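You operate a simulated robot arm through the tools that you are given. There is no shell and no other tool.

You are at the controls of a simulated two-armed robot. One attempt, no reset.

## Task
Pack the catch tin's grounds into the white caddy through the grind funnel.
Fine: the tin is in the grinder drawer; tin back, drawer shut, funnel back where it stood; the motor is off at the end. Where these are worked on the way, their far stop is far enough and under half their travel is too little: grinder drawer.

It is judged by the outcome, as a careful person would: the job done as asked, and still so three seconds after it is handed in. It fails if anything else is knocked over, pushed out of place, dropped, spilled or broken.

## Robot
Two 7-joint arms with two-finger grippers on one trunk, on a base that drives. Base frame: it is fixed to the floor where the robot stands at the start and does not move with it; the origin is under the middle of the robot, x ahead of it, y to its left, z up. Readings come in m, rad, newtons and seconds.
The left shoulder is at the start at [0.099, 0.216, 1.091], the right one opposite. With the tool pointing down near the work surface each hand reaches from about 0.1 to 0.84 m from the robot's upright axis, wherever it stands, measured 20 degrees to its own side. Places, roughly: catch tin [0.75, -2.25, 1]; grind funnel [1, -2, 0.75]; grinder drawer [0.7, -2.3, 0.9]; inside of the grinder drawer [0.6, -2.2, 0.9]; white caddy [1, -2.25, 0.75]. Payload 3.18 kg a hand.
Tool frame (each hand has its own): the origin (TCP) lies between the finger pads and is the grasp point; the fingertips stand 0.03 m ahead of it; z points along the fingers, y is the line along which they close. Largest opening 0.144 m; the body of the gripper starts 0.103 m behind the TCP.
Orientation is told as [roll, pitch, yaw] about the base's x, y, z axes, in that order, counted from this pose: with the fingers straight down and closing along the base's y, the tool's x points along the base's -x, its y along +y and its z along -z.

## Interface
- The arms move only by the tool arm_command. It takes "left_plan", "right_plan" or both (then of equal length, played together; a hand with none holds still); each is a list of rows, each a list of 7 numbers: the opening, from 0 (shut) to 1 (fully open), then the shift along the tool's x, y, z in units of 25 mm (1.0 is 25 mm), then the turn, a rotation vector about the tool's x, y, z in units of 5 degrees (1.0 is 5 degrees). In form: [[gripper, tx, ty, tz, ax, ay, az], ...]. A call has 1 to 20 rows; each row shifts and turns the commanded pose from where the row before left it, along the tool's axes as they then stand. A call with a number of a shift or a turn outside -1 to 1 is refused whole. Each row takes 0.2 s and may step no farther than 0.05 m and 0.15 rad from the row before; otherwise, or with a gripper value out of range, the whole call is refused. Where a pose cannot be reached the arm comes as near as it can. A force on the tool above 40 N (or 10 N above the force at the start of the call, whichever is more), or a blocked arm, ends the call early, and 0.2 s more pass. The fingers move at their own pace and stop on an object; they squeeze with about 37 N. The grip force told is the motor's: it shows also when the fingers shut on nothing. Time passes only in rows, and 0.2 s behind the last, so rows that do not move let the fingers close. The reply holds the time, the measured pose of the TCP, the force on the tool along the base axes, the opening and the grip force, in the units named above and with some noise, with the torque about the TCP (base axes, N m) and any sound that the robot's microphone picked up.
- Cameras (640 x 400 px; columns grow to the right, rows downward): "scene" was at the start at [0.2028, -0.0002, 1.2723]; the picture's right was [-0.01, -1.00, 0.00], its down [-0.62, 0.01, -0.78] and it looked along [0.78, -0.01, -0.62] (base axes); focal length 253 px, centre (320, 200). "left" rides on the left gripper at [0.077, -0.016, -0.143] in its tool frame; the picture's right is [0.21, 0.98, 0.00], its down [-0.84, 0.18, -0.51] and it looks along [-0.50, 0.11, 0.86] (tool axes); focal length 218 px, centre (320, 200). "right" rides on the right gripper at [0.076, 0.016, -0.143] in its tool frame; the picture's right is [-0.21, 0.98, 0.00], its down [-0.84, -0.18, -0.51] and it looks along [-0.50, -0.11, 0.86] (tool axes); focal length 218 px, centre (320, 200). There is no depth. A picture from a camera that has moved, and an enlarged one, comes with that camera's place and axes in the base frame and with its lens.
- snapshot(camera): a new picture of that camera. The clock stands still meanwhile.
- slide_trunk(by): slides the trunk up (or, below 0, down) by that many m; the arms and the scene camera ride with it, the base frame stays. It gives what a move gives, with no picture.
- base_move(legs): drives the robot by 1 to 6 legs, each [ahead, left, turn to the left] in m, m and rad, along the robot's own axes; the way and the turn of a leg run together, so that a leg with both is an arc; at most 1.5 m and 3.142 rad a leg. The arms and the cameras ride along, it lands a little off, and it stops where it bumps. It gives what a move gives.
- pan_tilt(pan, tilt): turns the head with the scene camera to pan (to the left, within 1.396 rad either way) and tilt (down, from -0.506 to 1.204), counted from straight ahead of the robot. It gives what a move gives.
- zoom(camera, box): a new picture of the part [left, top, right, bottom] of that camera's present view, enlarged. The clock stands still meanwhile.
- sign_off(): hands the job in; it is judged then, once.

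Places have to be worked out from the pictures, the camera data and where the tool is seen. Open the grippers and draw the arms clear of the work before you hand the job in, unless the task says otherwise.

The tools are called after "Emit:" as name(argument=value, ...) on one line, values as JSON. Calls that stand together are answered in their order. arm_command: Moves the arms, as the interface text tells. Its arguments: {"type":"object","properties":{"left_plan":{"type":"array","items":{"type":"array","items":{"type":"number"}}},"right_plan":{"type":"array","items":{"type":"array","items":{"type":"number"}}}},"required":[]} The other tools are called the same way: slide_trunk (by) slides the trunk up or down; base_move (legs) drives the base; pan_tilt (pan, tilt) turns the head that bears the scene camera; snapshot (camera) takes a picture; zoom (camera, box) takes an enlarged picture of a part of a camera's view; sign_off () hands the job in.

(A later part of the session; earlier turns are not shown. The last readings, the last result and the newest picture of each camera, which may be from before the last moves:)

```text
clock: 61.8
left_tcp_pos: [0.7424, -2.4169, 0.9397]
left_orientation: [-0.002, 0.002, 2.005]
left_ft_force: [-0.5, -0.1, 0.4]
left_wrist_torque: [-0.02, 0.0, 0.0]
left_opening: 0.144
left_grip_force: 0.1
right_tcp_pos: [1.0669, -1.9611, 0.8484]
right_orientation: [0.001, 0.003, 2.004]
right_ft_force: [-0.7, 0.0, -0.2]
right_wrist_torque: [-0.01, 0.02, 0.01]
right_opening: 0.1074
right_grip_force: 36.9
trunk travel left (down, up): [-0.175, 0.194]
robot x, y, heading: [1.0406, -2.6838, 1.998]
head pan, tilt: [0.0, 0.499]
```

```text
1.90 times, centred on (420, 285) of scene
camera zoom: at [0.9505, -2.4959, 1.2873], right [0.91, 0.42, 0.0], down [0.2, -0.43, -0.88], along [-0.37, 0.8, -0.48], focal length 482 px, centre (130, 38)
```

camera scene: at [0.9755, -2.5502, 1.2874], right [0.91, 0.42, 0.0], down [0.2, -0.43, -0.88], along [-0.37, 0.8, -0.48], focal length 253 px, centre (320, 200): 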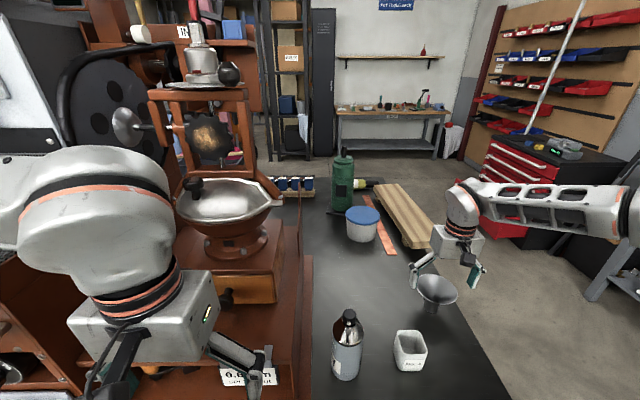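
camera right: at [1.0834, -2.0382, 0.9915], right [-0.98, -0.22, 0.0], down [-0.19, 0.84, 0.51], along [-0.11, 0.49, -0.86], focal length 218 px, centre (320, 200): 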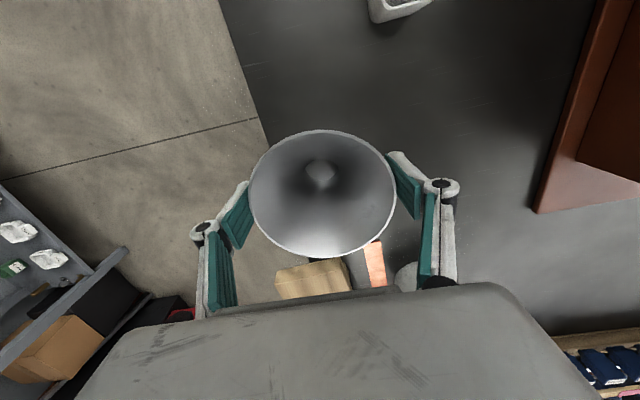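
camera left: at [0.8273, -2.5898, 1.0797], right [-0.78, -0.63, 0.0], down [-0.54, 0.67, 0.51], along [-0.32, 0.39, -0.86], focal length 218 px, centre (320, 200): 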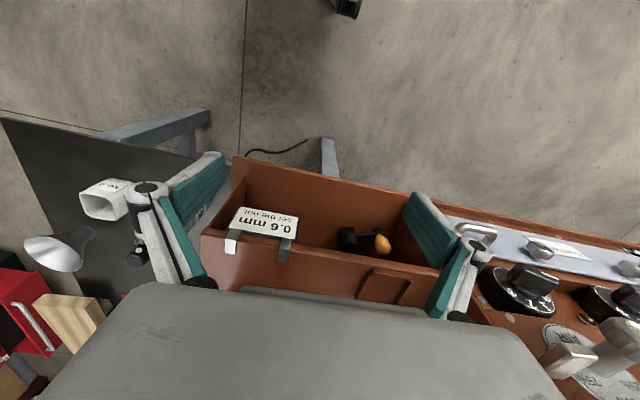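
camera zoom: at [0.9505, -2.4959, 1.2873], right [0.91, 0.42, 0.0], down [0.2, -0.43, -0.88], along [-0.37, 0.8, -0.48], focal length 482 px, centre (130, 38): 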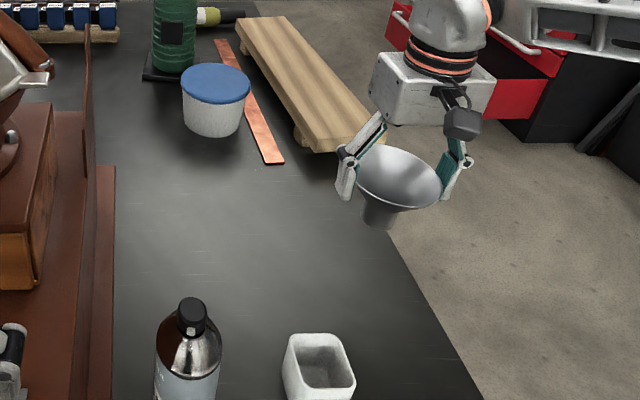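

The funnel is securely held. I carry it back and left to hover over the caddy (1.022, -2.138), its spout about 4–5 cm above the caddy rim.

Emit:
arm_command(right_plan=[[0.6, 0.81, 0.66, 0, 0, 0, 0], [0.6, 0.81, 0.66, 0, 0, 0, 0], [0.6, 0.81, 0.66, 0, 0, 0, 0], [0.6, 0.81, 0.66, 0, 0, 0, 0], [0.6, 0.81, 0.66, 0, 0, 0, 0], [0.6, 0.81, 0.66, 0, 0, 0, 0], [0.6, 0.81, 0.66, 0, 0, 0, 0], [0.6, 0, 0, 0, 0, 0, 0]])

Emit:
pan_tilt(pan=-0.15, tilt=0.8)

Emit:
snapshot(camera="scene")

Emit:
snapshot(camera="right")

```text
clock: 63.6
left_tcp_pos: [0.7429, -2.4173, 0.9394]
left_orientation: [-0.001, 0.003, 2.006]
left_ft_force: [0.2, -0.9, 0.2]
left_wrist_torque: [-0.03, 0.04, 0.03]
left_opening: 0.1439
left_grip_force: 0.0
right_tcp_pos: [1.0215, -2.1371, 0.8498]
right_orientation: [0.0, 0.0, 2.004]
right_ft_force: [-0.7, -0.5, -0.2]
right_wrist_torque: [-0.02, -0.04, -0.01]
right_opening: 0.1074
right_grip_force: 36.9
trunk travel left (down, up): [-0.175, 0.194]
robot x, y, heading: [1.0416, -2.6893, 2.002]
head pan, tilt: [0.0, 0.499]
```

```text
clock: 64.4
left_tcp_pos: [0.7434, -2.4175, 0.9391]
left_orientation: [0.0, 0.002, 2.004]
left_ft_force: [-0.1, -0.6, 0.7]
left_wrist_torque: [0.02, -0.04, 0.01]
left_opening: 0.1442
left_grip_force: 0.1
right_tcp_pos: [1.0212, -2.137, 0.8495]
right_orientation: [0.001, -0.001, 2.004]
right_ft_force: [-0.9, -0.4, -0.6]
right_wrist_torque: [-0.02, -0.01, 0.02]
right_opening: 0.1074
right_grip_force: 36.7
trunk travel left (down, up): [-0.175, 0.194]
robot x, y, heading: [1.0349, -2.686, 2.004]
head pan, tilt: [-0.15, 0.799]
```

```text
taken
camera scene: at [0.9662, -2.5014, 1.2616], right [0.96, 0.28, 0.0], down [0.2, -0.69, -0.7], along [-0.19, 0.67, -0.72], focal length 253 px, centre (320, 200)
```

scene: 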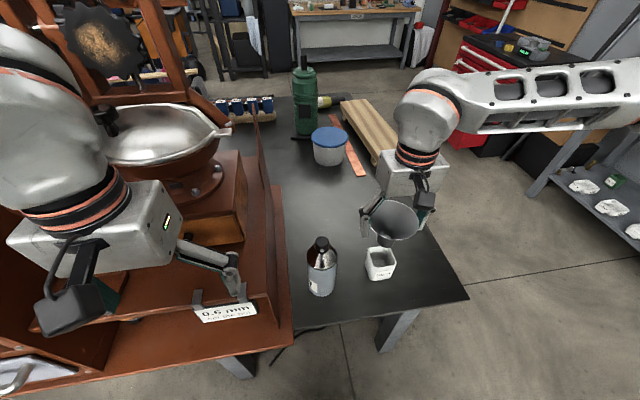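

```text
taken
camera right: at [1.039, -2.2136, 0.9916], right [-0.98, -0.22, 0.0], down [-0.19, 0.84, 0.51], along [-0.11, 0.49, -0.86], focal length 218 px, centre (320, 200)
```

right: 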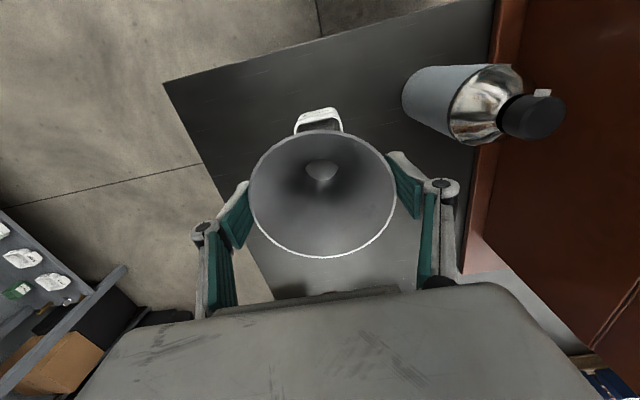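

I zoom in to check the alignment between the spout and the caddy opening.

Emit:
zoom(camera="scene", box=[340, 180, 440, 300])

Emit:
zoom(camera="right", box=[230, 80, 420, 270])

```text
3.33 times, centred on (390, 240) of scene
camera zoom: at [0.9662, -2.5014, 1.2616], right [0.96, 0.28, 0.0], down [0.2, -0.69, -0.7], along [-0.19, 0.67, -0.72], focal length 843 px, centre (87, 67)
```

zoom: 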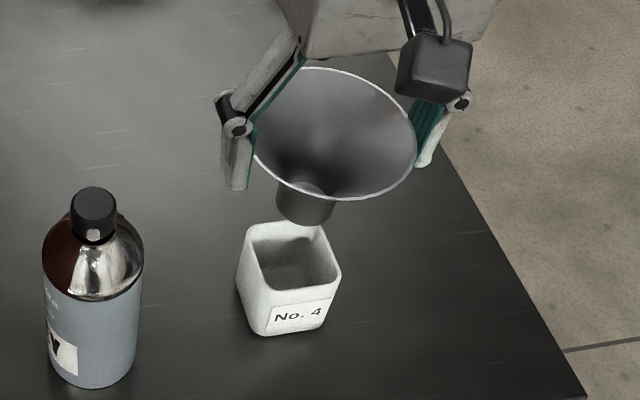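

```text
2.11 times, centred on (325, 175) of right
camera zoom: at [1.039, -2.2136, 0.9916], right [-0.98, -0.22, 0.0], down [-0.19, 0.84, 0.51], along [-0.11, 0.49, -0.86], focal length 460 px, centre (310, 253)
```

zoom: 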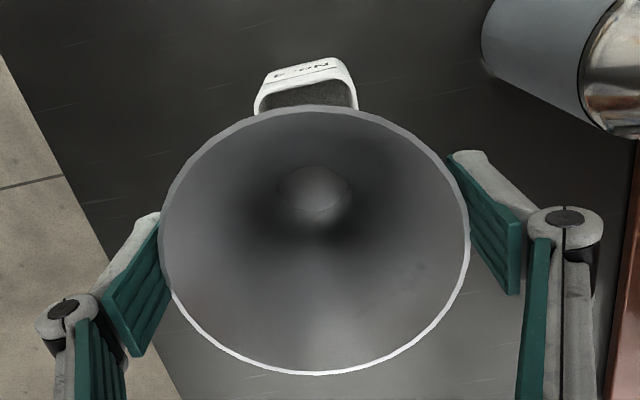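

The spout (≈41 mm) must fit the caddy mouth (≈50 mm), so alignment matters. I lower to just above the rim and re-inspect.

Emit:
arm_command(right_plan=[[0.6, 0, 0, 0.6, 0, 0, 0], [0.6, 0, 0, 0.6, 0, 0, 0], [0.6, 0, 0, 0, 0, 0, 0]])

Emit:
zoom(camera="scene", box=[350, 210, 430, 290])

Emit:
zoom(camera="right", box=[230, 80, 420, 270])

Emit:
snapshot(camera="left")

```text
clock: 65.2
left_tcp_pos: [0.7425, -2.417, 0.941]
left_orientation: [-0.003, 0.001, 2.005]
left_ft_force: [0.1, 1.1, 0.4]
left_wrist_torque: [0.02, 0.01, 0.01]
left_opening: 0.1442
left_grip_force: 0.1
right_tcp_pos: [1.0204, -2.1376, 0.8204]
right_orientation: [-0.001, 0.0, 2.004]
right_ft_force: [0.1, 0.5, -0.7]
right_wrist_torque: [0.01, 0.01, 0.01]
right_opening: 0.1079
right_grip_force: 37.2
trunk travel left (down, up): [-0.175, 0.194]
robot x, y, heading: [1.0406, -2.6876, 2.001]
head pan, tilt: [-0.15, 0.799]
```

```text
5.00 times, centred on (390, 250) of scene
camera zoom: at [0.9662, -2.5016, 1.2616], right [0.96, 0.28, 0.0], down [0.2, -0.69, -0.7], along [-0.19, 0.67, -0.72], focal length 1265 px, centre (-30, -50)
```

zoom: 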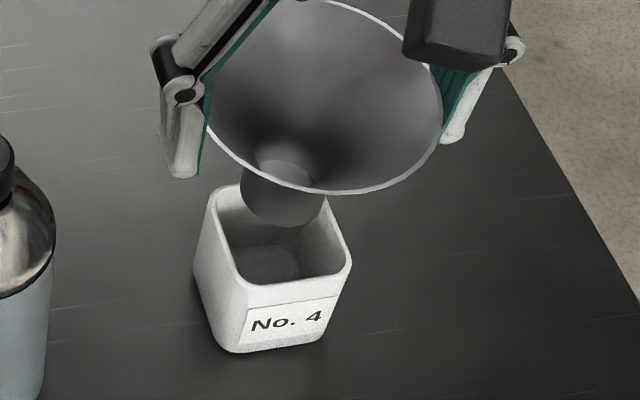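

```text
2.11 times, centred on (325, 175) of right
camera zoom: at [1.0379, -2.2156, 0.962], right [-0.98, -0.22, 0.0], down [-0.19, 0.84, 0.51], along [-0.11, 0.49, -0.86], focal length 460 px, centre (310, 253)
```

zoom: 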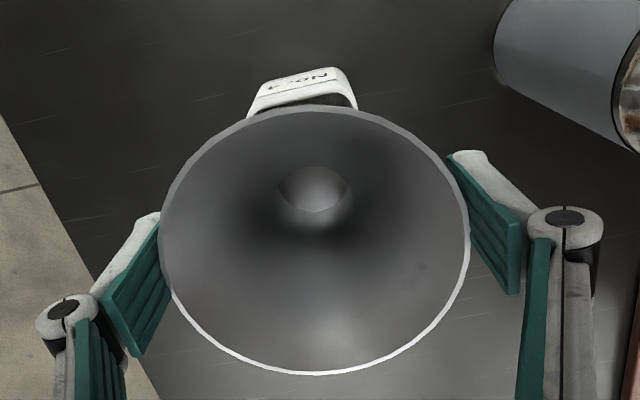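

```text
taken
camera left: at [0.7885, -2.4797, 1.0813], right [-0.8, -0.6, 0.0], down [-0.52, 0.69, 0.51], along [-0.3, 0.41, -0.86], focal length 218 px, centre (320, 200)
```

left: 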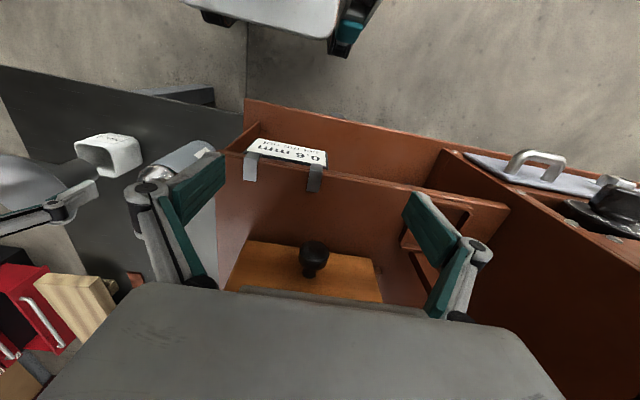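

From the wrist view the caddy front rim is ~28 mm behind the TCP, so spout and mouth are aligned within 1–2 mm. I shift back 2 mm, lower until the spout just enters, and check.

Emit:
arm_command(right_plan=[[0.6, 0.08, 0.02, 0.4, 0, 0, 0], [0.6, 0, 0, 0.4, 0, 0, 0], [0.6, 0, 0, 0.3, 0, 0, 0], [0.6, 0, 0, 0, 0, 0, 0]])

Emit:
zoom(camera="scene", box=[350, 210, 430, 290])

Emit:
zoom(camera="right", box=[260, 80, 380, 200])

```text
clock: 66.2
left_tcp_pos: [0.7415, -2.4174, 0.9394]
left_orientation: [-0.002, -0.001, 2.005]
left_ft_force: [0.1, -0.2, 0.3]
left_wrist_torque: [0.0, 0.0, 0.0]
left_opening: 0.1441
left_grip_force: 0.1
right_tcp_pos: [1.0199, -2.1392, 0.7935]
right_orientation: [0.0, 0.0, 2.003]
right_ft_force: [-0.1, -0.4, -0.7]
right_wrist_torque: [0.0, 0.01, 0.04]
right_opening: 0.1074
right_grip_force: 36.9
trunk travel left (down, up): [-0.175, 0.194]
robot x, y, heading: [1.0441, -2.6884, 2.005]
head pan, tilt: [-0.15, 0.799]
```

```text
5.00 times, centred on (390, 250) of scene
camera zoom: at [0.9662, -2.5015, 1.2615], right [0.96, 0.28, 0.0], down [0.2, -0.69, -0.7], along [-0.19, 0.67, -0.72], focal length 1265 px, centre (-30, -50)
```

zoom: 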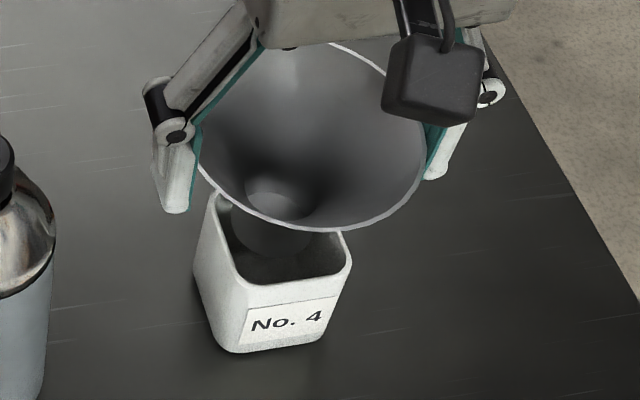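

```text
3.33 times, centred on (320, 140) of right
camera zoom: at [1.0376, -2.2166, 0.9355], right [-0.98, -0.22, 0.0], down [-0.19, 0.84, 0.51], along [-0.11, 0.49, -0.86], focal length 728 px, centre (320, 400)
```

zoom: 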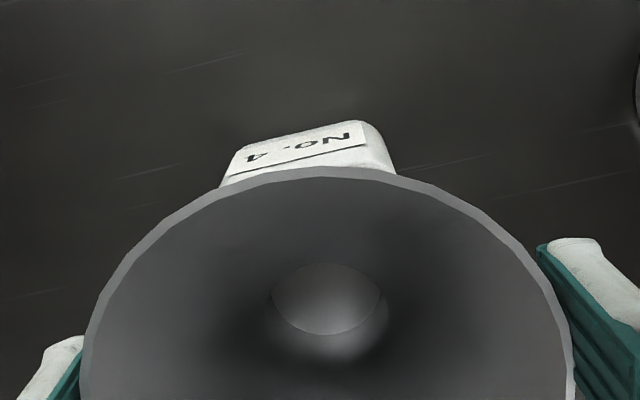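

The spout has entered the mouth but looks slightly toward the back-left in this view. I zoom in more closely to judge the gaps.

Emit:
zoom(camera="scene", box=[368, 235, 408, 275])

```text
10.00 times, centred on (388, 255) of scene
camera zoom: at [0.9662, -2.5015, 1.2615], right [0.96, 0.28, 0.0], down [0.2, -0.69, -0.7], along [-0.19, 0.67, -0.72], focal length 2529 px, centre (-360, -350)
```

zoom: 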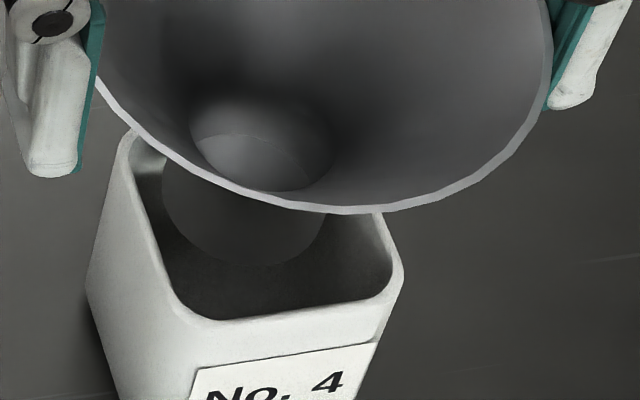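

The mouth's inner width is ~54 mm, and the spout sits ~5 mm too far back and ~3–5 mm too far left of its centre. I correct right/toward me, then lower further in small steps.

Emit:
arm_command(right_plan=[[0.6, 0.2, -0.14, 0, 0, 0, 0], [0.6, 0, 0, 0, 0, 0, 0]])

Emit:
zoom(camera="scene", box=[368, 235, 408, 275])

```text
clock: 66.8
left_tcp_pos: [0.7418, -2.4177, 0.9389]
left_orientation: [-0.001, 0.002, 2.006]
left_ft_force: [0.1, 0.2, 0.4]
left_wrist_torque: [-0.01, 0.02, 0.0]
left_opening: 0.1443
left_grip_force: 0.0
right_tcp_pos: [1.0246, -2.1413, 0.7918]
right_orientation: [0.0, 0.0, 2.004]
right_ft_force: [0.1, 1.1, -0.7]
right_wrist_torque: [-0.02, -0.02, -0.01]
right_opening: 0.1074
right_grip_force: 36.7
trunk travel left (down, up): [-0.175, 0.194]
robot x, y, heading: [1.0379, -2.6866, 2.004]
head pan, tilt: [-0.15, 0.799]
```

```text
10.00 times, centred on (388, 255) of scene
camera zoom: at [0.9661, -2.5014, 1.2615], right [0.96, 0.28, 0.0], down [0.2, -0.69, -0.7], along [-0.19, 0.67, -0.72], focal length 2529 px, centre (-360, -350)
```

zoom: 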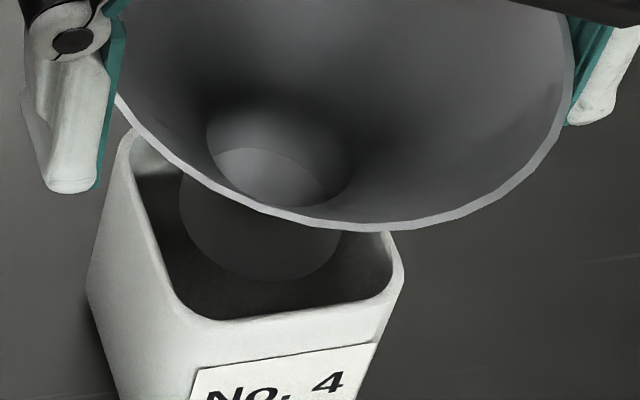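

The gaps now look balanced. I shift 2 mm more to the right and lower in small steps, watching for force.

Emit:
arm_command(right_plan=[[0.6, 0, -0.08, 0.3, 0, 0, 0], [0.6, 0, 0, 0.3, 0, 0, 0], [0.6, 0, 0, 0.3, 0, 0, 0], [0.6, 0, 0, 0, 0, 0, 0]])

Emit:
zoom(camera="scene", box=[350, 210, 430, 290])

```text
clock: 67.8
left_tcp_pos: [0.7421, -2.417, 0.9382]
left_orientation: [0.0, 0.002, 2.005]
left_ft_force: [0.0, 0.3, -0.8]
left_wrist_torque: [0.0, 0.01, -0.02]
left_opening: 0.1436
left_grip_force: 0.0
right_tcp_pos: [1.0269, -2.1416, 0.7706]
right_orientation: [-0.001, 0.0, 2.004]
right_ft_force: [0.6, 0.4, -1.3]
right_wrist_torque: [-0.02, -0.01, 0.04]
right_opening: 0.1074
right_grip_force: 35.9
trunk travel left (down, up): [-0.175, 0.194]
robot x, y, heading: [1.0408, -2.6863, 2.004]
head pan, tilt: [-0.15, 0.799]
```

```text
5.00 times, centred on (390, 250) of scene
camera zoom: at [0.9662, -2.5015, 1.2615], right [0.96, 0.28, 0.0], down [0.2, -0.69, -0.7], along [-0.19, 0.67, -0.72], focal length 1265 px, centre (-30, -50)
```

zoom: 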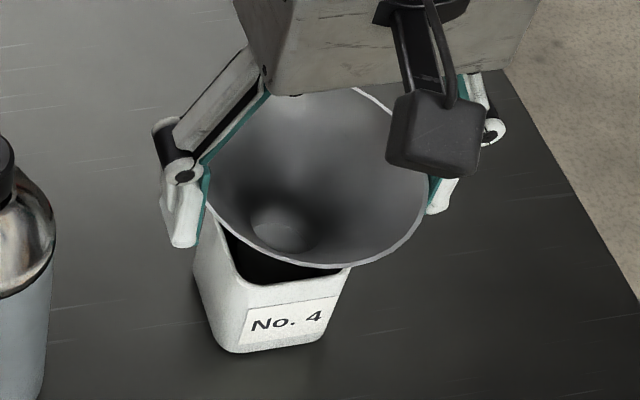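

Still no contact. I lower another 12 mm gently.

Emit:
arm_command(right_plan=[[0.6, 0, 0, 0.16, 0, 0, 0], [0.6, 0, 0, 0.16, 0, 0, 0], [0.6, 0, 0, 0.16, 0, 0, 0], [0.6, 0, 0, 0, 0, 0, 0]])

Emit:
zoom(camera="scene", box=[350, 210, 430, 290])

```text
clock: 68.8
left_tcp_pos: [0.7418, -2.4163, 0.9381]
left_orientation: [-0.001, 0.002, 2.005]
left_ft_force: [-0.5, 0.1, -0.6]
left_wrist_torque: [0.0, -0.01, -0.04]
left_opening: 0.1441
left_grip_force: 0.0
right_tcp_pos: [1.0275, -2.1423, 0.7587]
right_orientation: [-0.001, 0.001, 2.005]
right_ft_force: [-0.5, -0.4, -0.5]
right_wrist_torque: [-0.04, -0.03, 0.0]
right_opening: 0.1073
right_grip_force: 36.9
trunk travel left (down, up): [-0.175, 0.194]
robot x, y, heading: [1.0413, -2.6868, 2.004]
head pan, tilt: [-0.15, 0.799]
```

```text
5.00 times, centred on (390, 250) of scene
camera zoom: at [0.9662, -2.5015, 1.2615], right [0.96, 0.28, 0.0], down [0.2, -0.69, -0.7], along [-0.19, 0.67, -0.72], focal length 1265 px, centre (-30, -50)
```

zoom: 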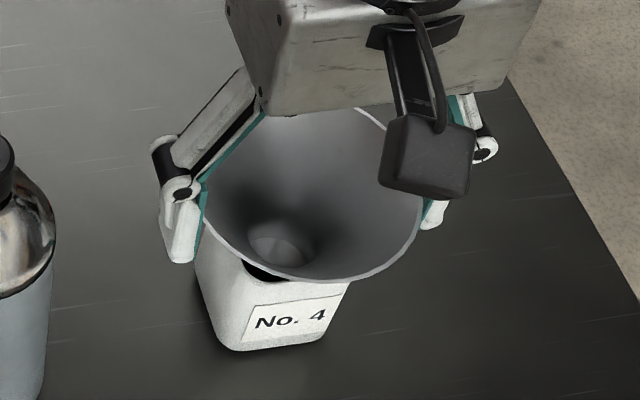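

The cone seems to be just touching the rim with negligible force. I lower a few more millimetres in very small steps.

Emit:
arm_command(right_plan=[[0.6, 0, 0, 0.1, 0, 0, 0], [0.6, 0, 0, 0.1, 0, 0, 0], [0.6, 0, 0, 0, 0, 0, 0]])

Emit:
zoom(camera="scene", box=[350, 210, 430, 290])

Emit:
zoom(camera="right", box=[230, 80, 420, 270])

```text
clock: 69.6
left_tcp_pos: [0.7418, -2.4192, 0.9391]
left_orientation: [-0.003, -0.001, 2.005]
left_ft_force: [-0.7, 0.6, 0.8]
left_wrist_torque: [0.01, 0.0, -0.02]
left_opening: 0.1443
left_grip_force: 0.0
right_tcp_pos: [1.0251, -2.1419, 0.7549]
right_orientation: [0.001, -0.006, 2.004]
right_ft_force: [-5.5, -3.1, 19.4]
right_wrist_torque: [0.09, 0.16, -0.01]
right_opening: 0.1078
right_grip_force: 36.9
trunk travel left (down, up): [-0.175, 0.194]
robot x, y, heading: [1.0379, -2.684, 2.002]
head pan, tilt: [-0.15, 0.799]
```

```text
5.00 times, centred on (390, 250) of scene
camera zoom: at [0.9658, -2.5034, 1.2621], right [0.96, 0.28, 0.0], down [0.2, -0.69, -0.7], along [-0.19, 0.67, -0.72], focal length 1265 px, centre (-30, -50)
```

zoom: 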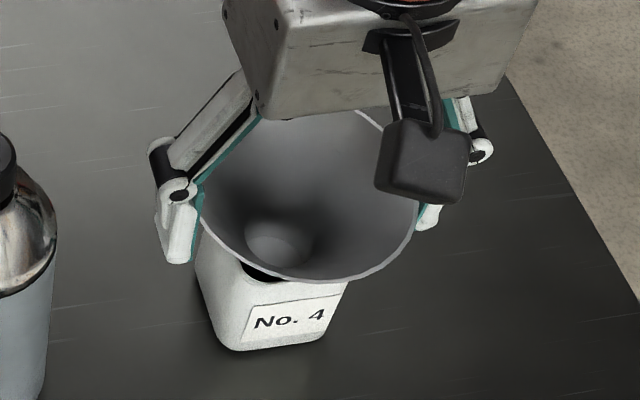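

```text
2.11 times, centred on (325, 175) of right
camera zoom: at [1.0439, -2.2194, 0.897], right [-0.97, -0.22, 0.0], down [-0.19, 0.84, 0.51], along [-0.12, 0.5, -0.86], focal length 460 px, centre (310, 253)
```

zoom: 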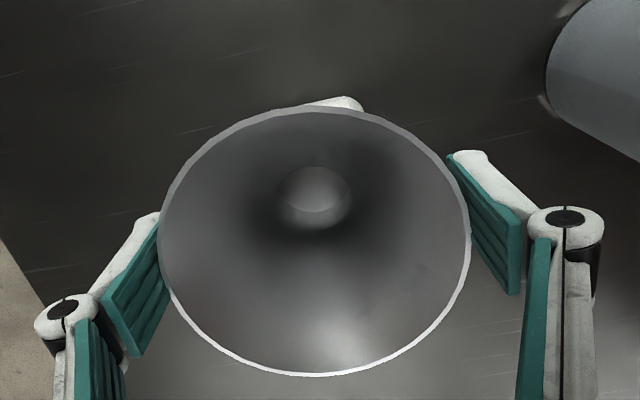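

The funnel is seated (19 N upward at z ≈ 0.755). I relax by 1.5 mm, then open the fingers partly, then look.

Emit:
arm_command(right_plan=[[0.6, 0, 0, -0.08, 0, 0, 0], [0.6, 0, 0, -0.04, 0, 0, 0], [0.85, 0, 0, 0, 0, 0, 0], [0.85, 0, 0, 0, 0, 0, 0], [0.85, 0, 0, 0, 0, 0, 0]])

Emit:
zoom(camera="scene", box=[350, 210, 430, 290])

Emit:
zoom(camera="right", box=[230, 80, 420, 270])

```text
clock: 70.8
left_tcp_pos: [0.7416, -2.4173, 0.9391]
left_orientation: [-0.002, 0.003, 2.005]
left_ft_force: [0.5, -0.1, 1.3]
left_wrist_torque: [0.01, 0.02, 0.01]
left_opening: 0.1441
left_grip_force: 0.1
right_tcp_pos: [1.0269, -2.1421, 0.7572]
right_orientation: [0.0, 0.001, 2.004]
right_ft_force: [0.6, -0.4, 0.0]
right_wrist_torque: [0.01, -0.03, 0.03]
right_opening: 0.1222
right_grip_force: 0.1
trunk travel left (down, up): [-0.175, 0.194]
robot x, y, heading: [1.0415, -2.6848, 2.001]
head pan, tilt: [-0.15, 0.799]
```

```text
5.00 times, centred on (390, 250) of scene
camera zoom: at [0.9662, -2.5015, 1.2615], right [0.96, 0.28, 0.0], down [0.2, -0.69, -0.7], along [-0.19, 0.67, -0.72], focal length 1265 px, centre (-30, -50)
```

zoom: 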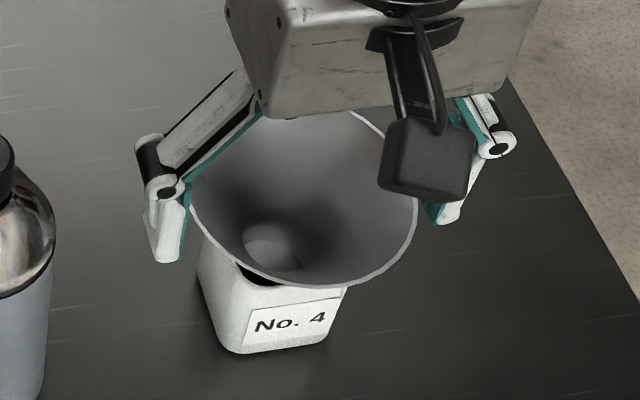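

```text
2.11 times, centred on (325, 175) of right
camera zoom: at [1.0449, -2.2192, 0.8986], right [-0.98, -0.22, 0.0], down [-0.19, 0.84, 0.51], along [-0.11, 0.49, -0.86], focal length 460 px, centre (310, 253)
```

zoom: 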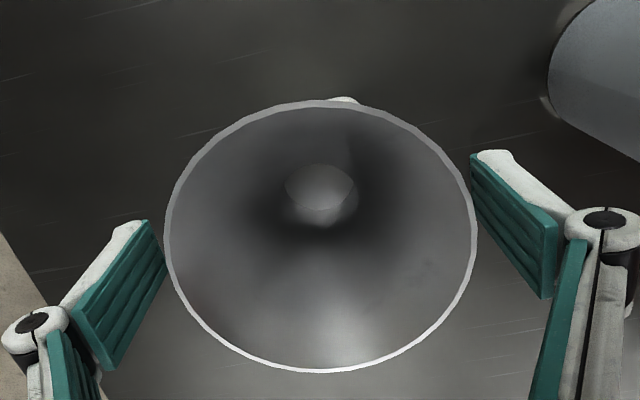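

The funnel settled on the caddy and is free of the fingers. I raise the right hand straight up and clear, then check the funnel.

Emit:
arm_command(right_plan=[[0.85, 0, 0, -0.5, 0, 0, 0], [0.85, 0, 0, -1, 0, 0, 0], [0.9, 0, 0, -1, 0, 0, 0], [1, 0, 0, -1, 0, 0, 0], [1, 0, 0, -1, 0, 0, 0], [1, 0, 0, -1, 0, 0, 0], [1, 0, 0, -1, 0, 0, 0], [1, 0.5, -0.8, -1, 0, 0, 0], [1, 0.5, -1, 0, 0, 0, 0], [1, 0.5, -1, 0, 0, 0, 0], [1, 0.5, -1, 0, 0, 0, 0], [1, 0.5, -1, 0, 0, 0, 0]])

Emit:
pan_tilt(pan=0.1, tilt=0.7)

Emit:
snapshot(camera="scene")

Emit:
snapshot(camera="left")

```text
clock: 73.4
left_tcp_pos: [0.7419, -2.4172, 0.939]
left_orientation: [-0.001, 0.002, 2.005]
left_ft_force: [-0.4, 0.1, 0.6]
left_wrist_torque: [0.0, 0.03, 0.04]
left_opening: 0.1442
left_grip_force: 0.1
right_tcp_pos: [1.1616, -2.1471, 0.9454]
right_orientation: [0.0, -0.001, 2.006]
right_ft_force: [0.3, -0.2, 0.7]
right_wrist_torque: [-0.01, 0.02, 0.0]
right_opening: 0.1436
right_grip_force: 0.1
trunk travel left (down, up): [-0.175, 0.194]
robot x, y, heading: [1.039, -2.6874, 2.005]
head pan, tilt: [-0.15, 0.799]
```

```text
clock: 74.2
left_tcp_pos: [0.7426, -2.4181, 0.9395]
left_orientation: [-0.001, 0.003, 2.005]
left_ft_force: [-0.6, -0.9, -0.4]
left_wrist_torque: [0.01, 0.02, -0.01]
left_opening: 0.1441
left_grip_force: 0.1
right_tcp_pos: [1.1603, -2.1472, 0.9444]
right_orientation: [0.001, 0.001, 2.003]
right_ft_force: [0.5, -0.2, -0.2]
right_wrist_torque: [0.02, -0.02, 0.0]
right_opening: 0.144
right_grip_force: 0.0
trunk travel left (down, up): [-0.175, 0.194]
robot x, y, heading: [1.0406, -2.6861, 2.001]
head pan, tilt: [0.099, 0.7]
```

```text
taken
camera scene: at [0.9457, -2.5057, 1.2697], right [0.86, 0.51, 0.0], down [0.33, -0.56, -0.76], along [-0.39, 0.66, -0.64], focal length 253 px, centre (320, 200)
```

scene: 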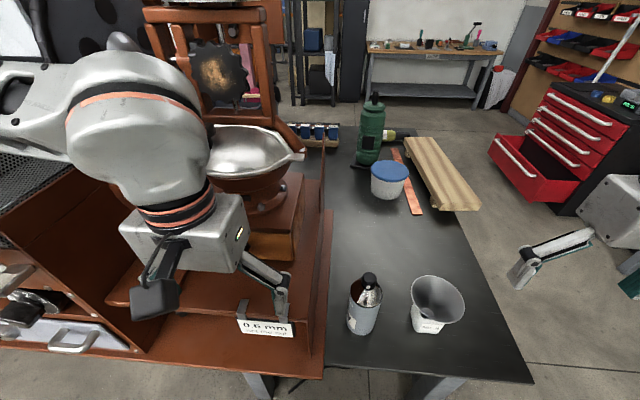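

```text
taken
camera left: at [0.7886, -2.4796, 1.0813], right [-0.8, -0.6, 0.0], down [-0.52, 0.69, 0.51], along [-0.3, 0.41, -0.86], focal length 218 px, centre (320, 200)
```

left: 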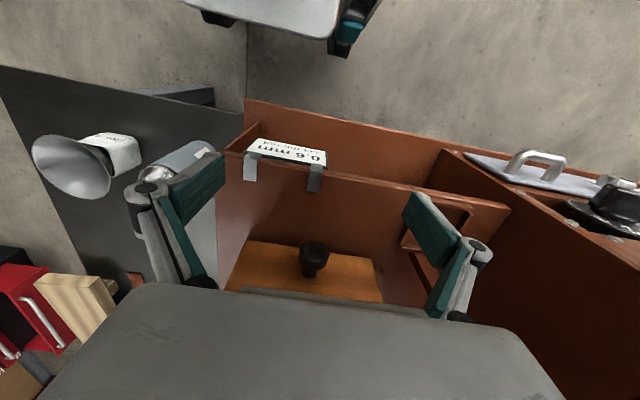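

The funnel stands upright on the caddy. From two views the drawer knob is at (0.692, -2.340, 0.911). I back the base off 0.1 m for comfortable arm posture, then pitch the left hand 45° forward with fingers half closed.

Emit:
base_move(legs=[[-0.1, 0, 0]])

Emit:
arm_command(left_plan=[[0.5, 0, 0, -0.5, 0, -1, 0], [0.5, 0, 0, -0.5, 0, -1, 0], [0.5, 0, 0, 0, 0, -1, 0], [0.5, 0, 0, 0, 0, -1, 0], [0.5, 0, 0, 0, 0, -1, 0], [0.5, 0, 0, 0, 0, -1, 0], [0.5, 0, 0, 0, 0, -1, 0], [0.5, 0, 0, 0, 0, -1, 0], [0.5, 0, 0, 0, 0, -1, 0], [0.5, 0, 0, 0, 0, 0, 0]])

Emit:
snapshot(camera="left")

Emit:
snapshot(camera="scene")

```text
clock: 75.3
left_tcp_pos: [0.7833, -2.5058, 0.9387]
left_orientation: [-0.004, 0.001, 2.01]
left_ft_force: [-0.1, 0.3, 0.5]
left_wrist_torque: [0.04, 0.06, -0.04]
left_opening: 0.1441
left_grip_force: 0.1
right_tcp_pos: [1.2004, -2.2351, 0.945]
right_orientation: [-0.001, 0.001, 2.007]
right_ft_force: [-0.1, -0.2, 0.1]
right_wrist_torque: [0.03, 0.04, 0.02]
right_opening: 0.1443
right_grip_force: 0.0
trunk travel left (down, up): [-0.175, 0.194]
robot x, y, heading: [1.0811, -2.7747, 2.009]
head pan, tilt: [0.099, 0.7]
```

```text
clock: 77.5
left_tcp_pos: [0.813, -2.4103, 1.0097]
left_orientation: [-0.003, -0.783, 2.009]
left_ft_force: [0.0, -0.6, -0.1]
left_wrist_torque: [-0.02, -0.04, -0.01]
left_opening: 0.0722
left_grip_force: 0.1
left hand out of reach, approached as far as the arm can: row 3, 4, 5, 6, 7, 8, 9
right_tcp_pos: [1.1999, -2.2351, 0.9439]
right_orientation: [-0.001, 0.0, 2.005]
right_ft_force: [0.3, 0.4, -0.8]
right_wrist_torque: [0.01, -0.03, -0.02]
right_opening: 0.1443
right_grip_force: 0.1
trunk travel left (down, up): [-0.175, 0.194]
robot x, y, heading: [1.0812, -2.7682, 2.009]
head pan, tilt: [0.099, 0.7]
```

```text
taken
camera left: at [0.892, -2.543, 1.0565], right [-0.82, -0.55, -0.15], down [-0.27, 0.14, 0.95], along [-0.5, 0.82, -0.26], focal length 218 px, centre (320, 200)
```

left: 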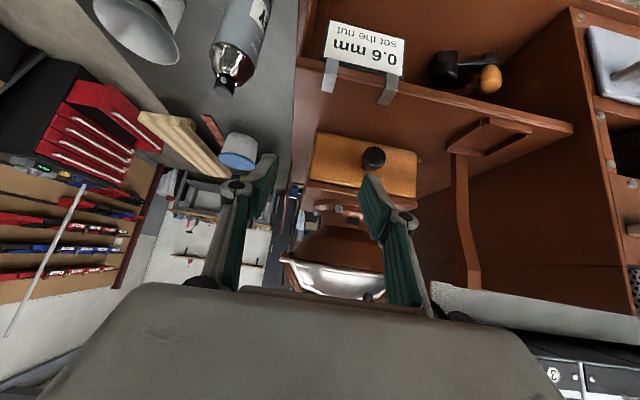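

```text
taken
camera scene: at [0.9858, -2.5946, 1.2697], right [0.86, 0.51, 0.0], down [0.33, -0.55, -0.76], along [-0.39, 0.66, -0.64], focal length 253 px, centre (320, 200)
```

scene: 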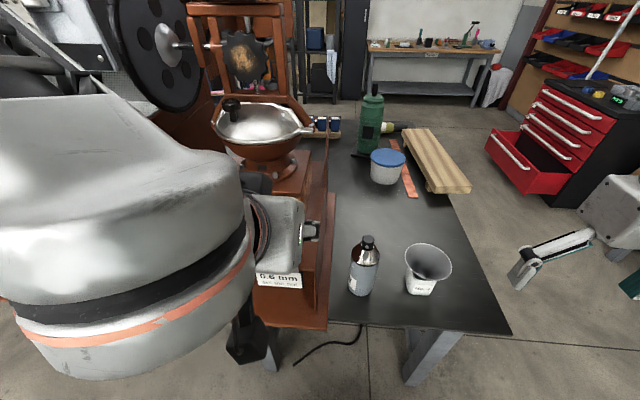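

The hand is too close to the body for that tilt; the arm drifted forward. I back the base off another 0.12 m and look again with the left wrist camera.

Emit:
base_move(legs=[[-0.12, 0, 0]])

Emit:
arm_command(left_plan=[[0.4, 0, 0, 0, 0, 0, 0]])

Emit:
snapshot(camera="left")

```text
clock: 78.8
left_tcp_pos: [0.8625, -2.5192, 1.0103]
left_orientation: [-0.002, -0.783, 2.01]
left_ft_force: [0.6, -1.3, -0.1]
left_wrist_torque: [0.03, 0.01, 0.0]
left_opening: 0.0721
left_grip_force: 0.1
right_tcp_pos: [1.2505, -2.3448, 0.9439]
right_orientation: [0.001, 0.0, 2.008]
right_ft_force: [0.1, 0.7, -0.1]
right_wrist_torque: [0.06, 0.03, -0.02]
right_opening: 0.1439
right_grip_force: 0.1
trunk travel left (down, up): [-0.175, 0.194]
robot x, y, heading: [1.1328, -2.8848, 2.004]
head pan, tilt: [0.099, 0.7]
```

```text
clock: 79.2
left_tcp_pos: [0.8622, -2.5189, 1.0106]
left_orientation: [-0.002, -0.783, 2.012]
left_ft_force: [0.6, 0.4, -0.5]
left_wrist_torque: [0.0, -0.01, 0.01]
left_opening: 0.0577
left_grip_force: 0.1
right_tcp_pos: [1.2516, -2.3431, 0.9441]
right_orientation: [0.002, 0.0, 2.007]
right_ft_force: [0.4, 0.7, 0.3]
right_wrist_torque: [0.04, -0.01, -0.02]
right_opening: 0.1441
right_grip_force: 0.1
trunk travel left (down, up): [-0.175, 0.194]
robot x, y, heading: [1.1307, -2.883, 2.003]
head pan, tilt: [0.099, 0.7]
```

```text
taken
camera left: at [0.9427, -2.652, 1.0566], right [-0.82, -0.55, -0.15], down [-0.27, 0.14, 0.95], along [-0.5, 0.82, -0.26], focal length 218 px, centre (320, 200)
```

left: 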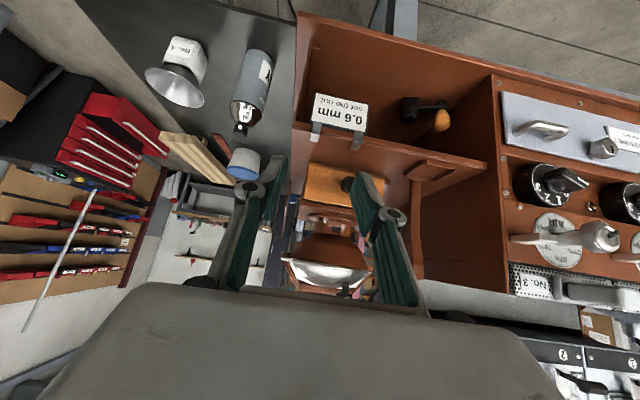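

The commanded pose follows the reached one. Knob offset from the TCP is f 0.234, l 0.078, z -0.10; I move to a pre-grasp point 8 cm short of it along the tool axis.

Emit:
arm_command(left_plan=[[0.5, -0.548, 0.446, 0.891, 0, 0, 0], [0.5, -0.548, 0.446, 0.891, 0, 0, 0], [0.5, -0.548, 0.446, 0.891, 0, 0, 0], [0.5, -0.548, 0.446, 0.891, 0, 0, 0], [0.5, -0.548, 0.446, 0.891, 0, 0, 0], [0.5, -0.548, 0.446, 0.891, 0, 0, 0], [0.5, -0.548, 0.446, 0.891, 0, 0, 0], [0.5, 0, 0, 0, 0, 0, 0]])

Emit:
snapshot(camera="left")

Emit:
snapshot(camera="scene")

```text
clock: 81.0
left_tcp_pos: [0.7154, -2.3946, 0.9669]
left_orientation: [-0.001, -0.783, 2.01]
left_ft_force: [0.5, 0.3, 0.0]
left_wrist_torque: [0.01, 0.02, 0.0]
left_opening: 0.0723
left_grip_force: 0.0
right_tcp_pos: [1.2516, -2.3443, 0.9455]
right_orientation: [-0.001, 0.001, 2.007]
right_ft_force: [-0.1, 0.7, -0.1]
right_wrist_torque: [-0.01, 0.0, -0.01]
right_opening: 0.1439
right_grip_force: 0.0
trunk travel left (down, up): [-0.175, 0.194]
robot x, y, heading: [1.1328, -2.8826, 2.005]
head pan, tilt: [0.099, 0.7]
```

```text
taken
camera left: at [0.796, -2.528, 1.014], right [-0.82, -0.55, -0.15], down [-0.27, 0.14, 0.95], along [-0.5, 0.82, -0.26], focal length 218 px, centre (320, 200)
```

left: 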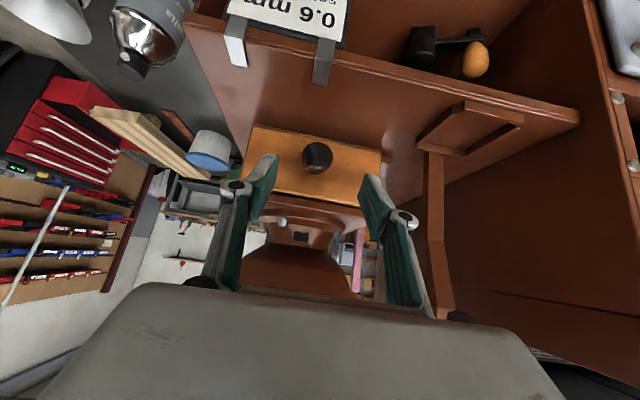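

```text
taken
camera scene: at [1.0369, -2.7035, 1.2699], right [0.86, 0.51, 0.0], down [0.33, -0.55, -0.77], along [-0.39, 0.66, -0.64], focal length 253 px, centre (320, 200)
```

scene: 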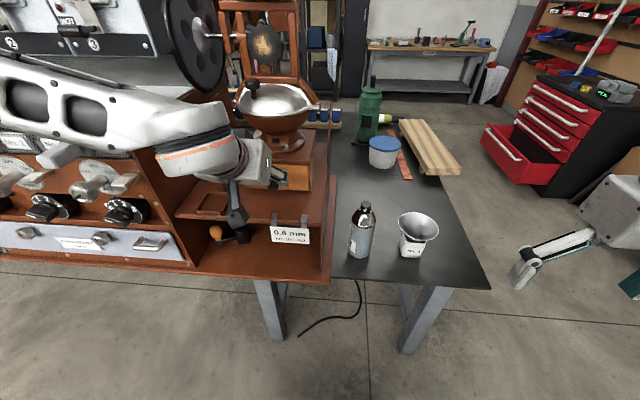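

The knob is centred between the fingers in the wrist view. I advance 6.5 cm along the tool axis and close on it.

Emit:
arm_command(left_plan=[[0.5, 0, 0, 0.9, 0, 0, 0], [0.5, 0, 0, 0.9, 0, 0, 0], [0.5, 0, 0, 0.8, 0, 0, 0], [0.5, 0, 0, 0, 0, 0, 0], [0, 0, 0, 0, 0, 0, 0], [0, 0, 0, 0, 0, 0, 0], [0, 0, 0, 0, 0, 0, 0]])

Emit:
snapshot(camera="left")

```text
clock: 82.5
left_tcp_pos: [0.6982, -2.352, 0.9228]
left_orientation: [-0.003, -0.783, 2.007]
left_ft_force: [8.3, 4.3, -1.7]
left_wrist_torque: [0.21, -0.03, -0.21]
left_opening: 0.0303
left_grip_force: 45.2
right_tcp_pos: [1.2515, -2.3429, 0.9442]
right_orientation: [0.0, 0.001, 2.007]
right_ft_force: [0.0, 1.1, 0.2]
right_wrist_torque: [0.01, -0.01, -0.03]
right_opening: 0.1438
right_grip_force: 0.1
trunk travel left (down, up): [-0.175, 0.194]
robot x, y, heading: [1.1277, -2.884, 2.003]
head pan, tilt: [0.099, 0.7]
```

```text
taken
camera left: at [0.7779, -2.4844, 0.9686], right [-0.82, -0.55, -0.15], down [-0.26, 0.14, 0.95], along [-0.5, 0.83, -0.26], focal length 218 px, centre (320, 200)
```

left: 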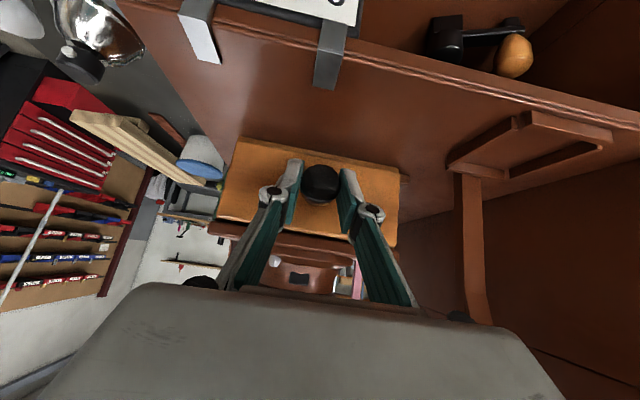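

The knob is gripped (30 mm). I pull straight back horizontally, 6 cm first, and check the force.

Emit:
arm_command(left_plan=[[0, 0.28, -0.05, -0.28, 0, 0, 0], [0, 0.42, 0, -0.42, 0, 0, 0], [0, 0.42, 0, -0.42, 0, 0, 0], [0, 0.42, 0, -0.42, 0, 0, 0], [0, 0, 0, 0, 0, 0, 0]])

Emit:
snapshot(camera="left")

```text
clock: 83.8
left_tcp_pos: [0.72, -2.3982, 0.9217]
left_orientation: [-0.005, -0.785, 2.015]
left_ft_force: [-9.8, -3.9, 10.9]
left_wrist_torque: [0.27, 0.32, 0.19]
left_opening: 0.0305
left_grip_force: 44.5
right_tcp_pos: [1.2502, -2.3441, 0.9452]
right_orientation: [-0.002, -0.001, 2.008]
right_ft_force: [-0.6, -0.4, 0.5]
right_wrist_torque: [-0.02, 0.0, 0.0]
right_opening: 0.1441
right_grip_force: 0.0
trunk travel left (down, up): [-0.175, 0.194]
robot x, y, heading: [1.1241, -2.8872, 2.007]
head pan, tilt: [0.099, 0.7]
```

```text
taken
camera left: at [0.8017, -2.5316, 0.9682], right [-0.82, -0.55, -0.15], down [-0.27, 0.14, 0.95], along [-0.51, 0.82, -0.26], focal length 218 px, centre (320, 200)
```

left: 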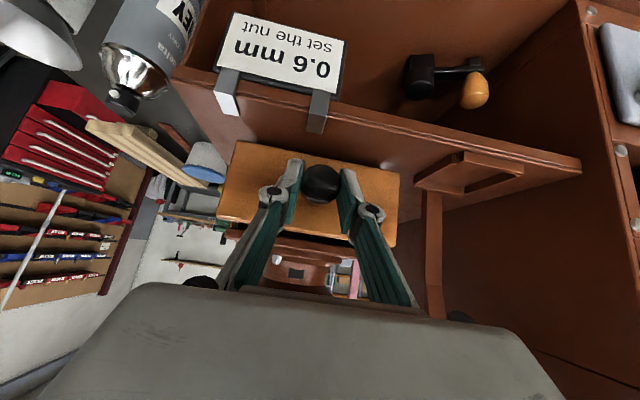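

It slides smoothly. I continue pulling, easing slightly left and up to relieve the side load, until the stop.

Emit:
arm_command(left_plan=[[0, 0.39, 0.03, -0.45, 0, 0, 0], [0, 0.42, 0.01, -0.42, 0, 0, 0], [0, 0.42, 0.01, -0.42, 0, 0, 0], [0, 0, 0, 0, 0, 0, 0]])

Emit:
snapshot(camera="left")

Emit:
snapshot(camera="scene")

```text
clock: 84.8
left_tcp_pos: [0.7411, -2.4385, 0.922]
left_orientation: [-0.002, -0.782, 2.008]
left_ft_force: [-1.0, -1.0, 2.5]
left_wrist_torque: [0.06, -0.02, 0.02]
left_opening: 0.0305
left_grip_force: 44.9
right_tcp_pos: [1.2507, -2.3446, 0.9453]
right_orientation: [0.001, 0.001, 2.007]
right_ft_force: [0.7, -0.3, 0.8]
right_wrist_torque: [0.0, 0.01, -0.03]
right_opening: 0.1438
right_grip_force: 0.1
trunk travel left (down, up): [-0.175, 0.194]
robot x, y, heading: [1.1331, -2.8883, 2.004]
head pan, tilt: [0.099, 0.7]
```

```text
taken
camera left: at [0.8203, -2.5727, 0.9686], right [-0.82, -0.55, -0.15], down [-0.27, 0.14, 0.95], along [-0.5, 0.82, -0.26], focal length 218 px, centre (320, 200)
```

left: 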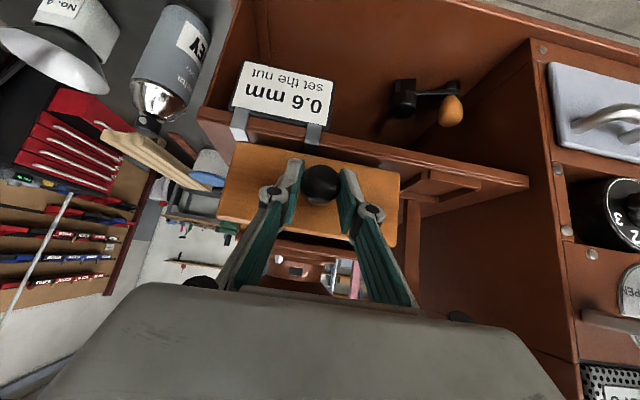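

```text
taken
camera scene: at [1.0368, -2.7035, 1.2697], right [0.86, 0.51, 0.0], down [0.33, -0.55, -0.77], along [-0.39, 0.66, -0.64], focal length 253 px, centre (320, 200)
```

scene: 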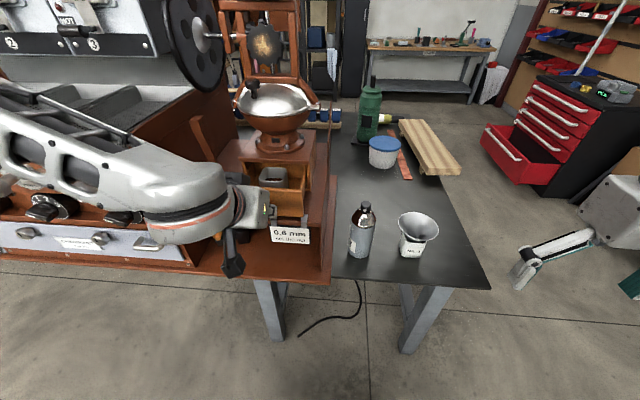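

The drawer is out about 0.10 m and the tin is visible. I zoom in on it.

Emit:
zoom(camera="scene", box=[220, 130, 340, 250])

```text
3.33 times, centred on (280, 190) of scene
camera zoom: at [1.0368, -2.7035, 1.2697], right [0.86, 0.51, 0.0], down [0.33, -0.55, -0.77], along [-0.39, 0.66, -0.64], focal length 843 px, centre (453, 233)
```

zoom: 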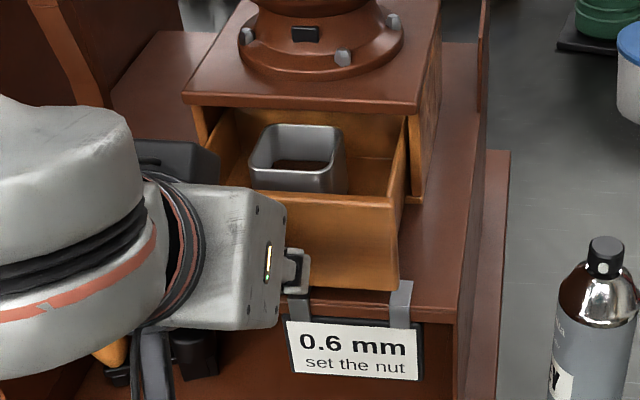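

The tin is a rounded-square metal box standing higher than the drawer walls. I pull farther toward the drawer's stop.

Emit:
arm_command(left_plan=[[0, 0.28, 0, -0.28, 0, 0, 0], [0, 0.28, 0, -0.28, 0, 0, 0], [0, 0.28, 0, -0.28, 0, 0, 0], [0, 0.28, 0, -0.28, 0, 0, 0], [0, 0, 0, 0, 0, 0, 0]])

Emit:
zoom(camera="scene", box=[220, 130, 340, 250])

```text
clock: 86.0
left_tcp_pos: [0.7536, -2.4693, 0.9237]
left_orientation: [-0.004, -0.787, 2.014]
left_ft_force: [-10.8, 34.7, -3.1]
left_wrist_torque: [0.17, 0.06, -0.06]
left_opening: 0.0309
left_grip_force: 45.4
right_tcp_pos: [1.25, -2.3426, 0.9425]
right_orientation: [0.0, 0.003, 2.008]
right_ft_force: [-0.4, -0.3, -0.2]
right_wrist_torque: [-0.01, 0.03, 0.0]
right_opening: 0.1439
right_grip_force: 0.1
trunk travel left (down, up): [-0.175, 0.194]
robot x, y, heading: [1.1268, -2.8849, 2.009]
head pan, tilt: [0.099, 0.7]
```

```text
3.33 times, centred on (280, 190) of scene
camera zoom: at [1.0353, -2.6995, 1.2691], right [0.86, 0.51, 0.0], down [0.33, -0.56, -0.76], along [-0.39, 0.66, -0.65], focal length 843 px, centre (453, 233)
```

zoom: 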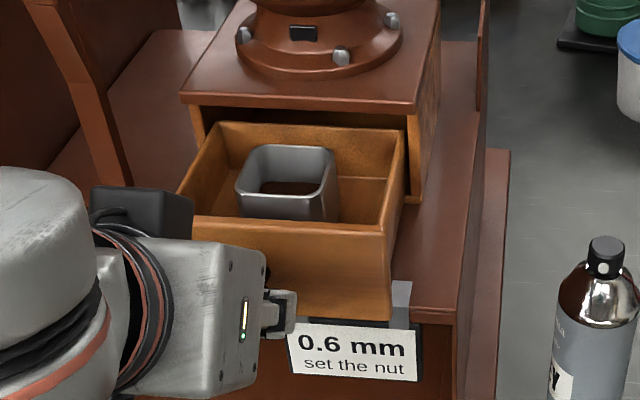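

The stop is reached (35 N pull, ~0.13 m of travel) and the tin is fully exposed. I ease the pull, open the fingers, and back the left hand off along the tool axis.

Emit:
arm_command(left_plan=[[0, -0.1, 0, 0.1, 0, 0, 0], [0.5, 0, 0, 0, 0, 0, 0], [0.5, 0, 0, 0, 0, 0, 0], [0.5, 0, 0, -0.5, 0, 0, 0], [0.5, 0, 0, -1, 0, 0, 0], [0.5, 0, 0, -1, 0, 0, 0], [0.5, 0, 0, -1, 0, 0, 0], [0.5, 0, 0, -1, 0, 0, 0]])

Emit:
snapshot(camera="left")

Emit:
snapshot(camera="scene")

```text
clock: 87.8
left_tcp_pos: [0.7915, -2.4998, 1.0155]
left_orientation: [0.0, -0.782, 2.011]
left_ft_force: [-0.5, -0.2, 0.6]
left_wrist_torque: [-0.01, 0.02, -0.04]
left_opening: 0.0723
left_grip_force: 0.1
left hand out of reach, approached as far as the arm can: row 5, 6, 7, 8
right_tcp_pos: [1.2507, -2.3434, 0.9445]
right_orientation: [0.0, 0.001, 2.009]
right_ft_force: [-0.3, -0.8, -0.6]
right_wrist_torque: [-0.02, -0.04, -0.01]
right_opening: 0.1442
right_grip_force: 0.1
trunk travel left (down, up): [-0.175, 0.194]
robot x, y, heading: [1.1318, -2.888, 2.008]
head pan, tilt: [0.099, 0.7]
```

```text
taken
camera left: at [0.8717, -2.6332, 1.0618], right [-0.82, -0.55, -0.15], down [-0.26, 0.14, 0.95], along [-0.5, 0.82, -0.26], focal length 218 px, centre (320, 200)
```

left: 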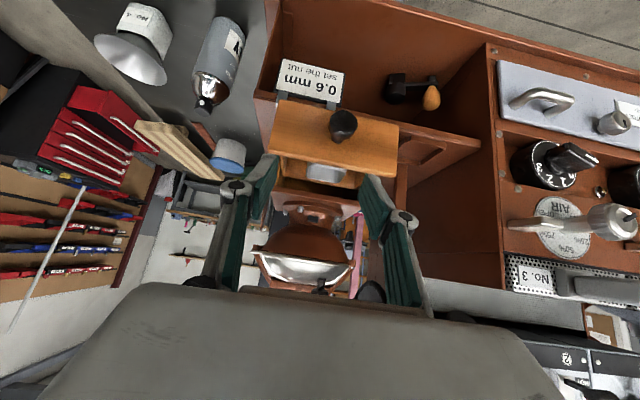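

```text
taken
camera scene: at [1.037, -2.7038, 1.27], right [0.86, 0.51, 0.0], down [0.33, -0.55, -0.77], along [-0.39, 0.66, -0.64], focal length 253 px, centre (320, 200)
```

scene: 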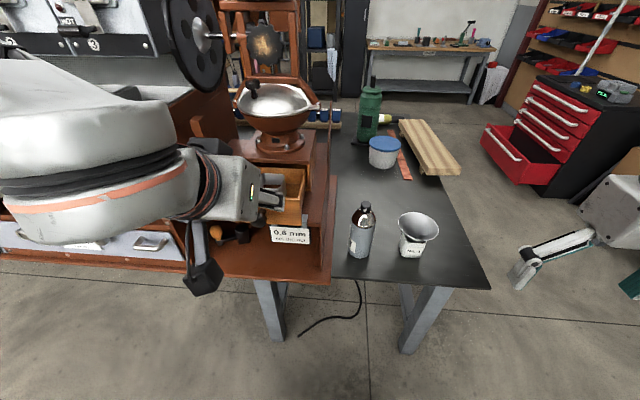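

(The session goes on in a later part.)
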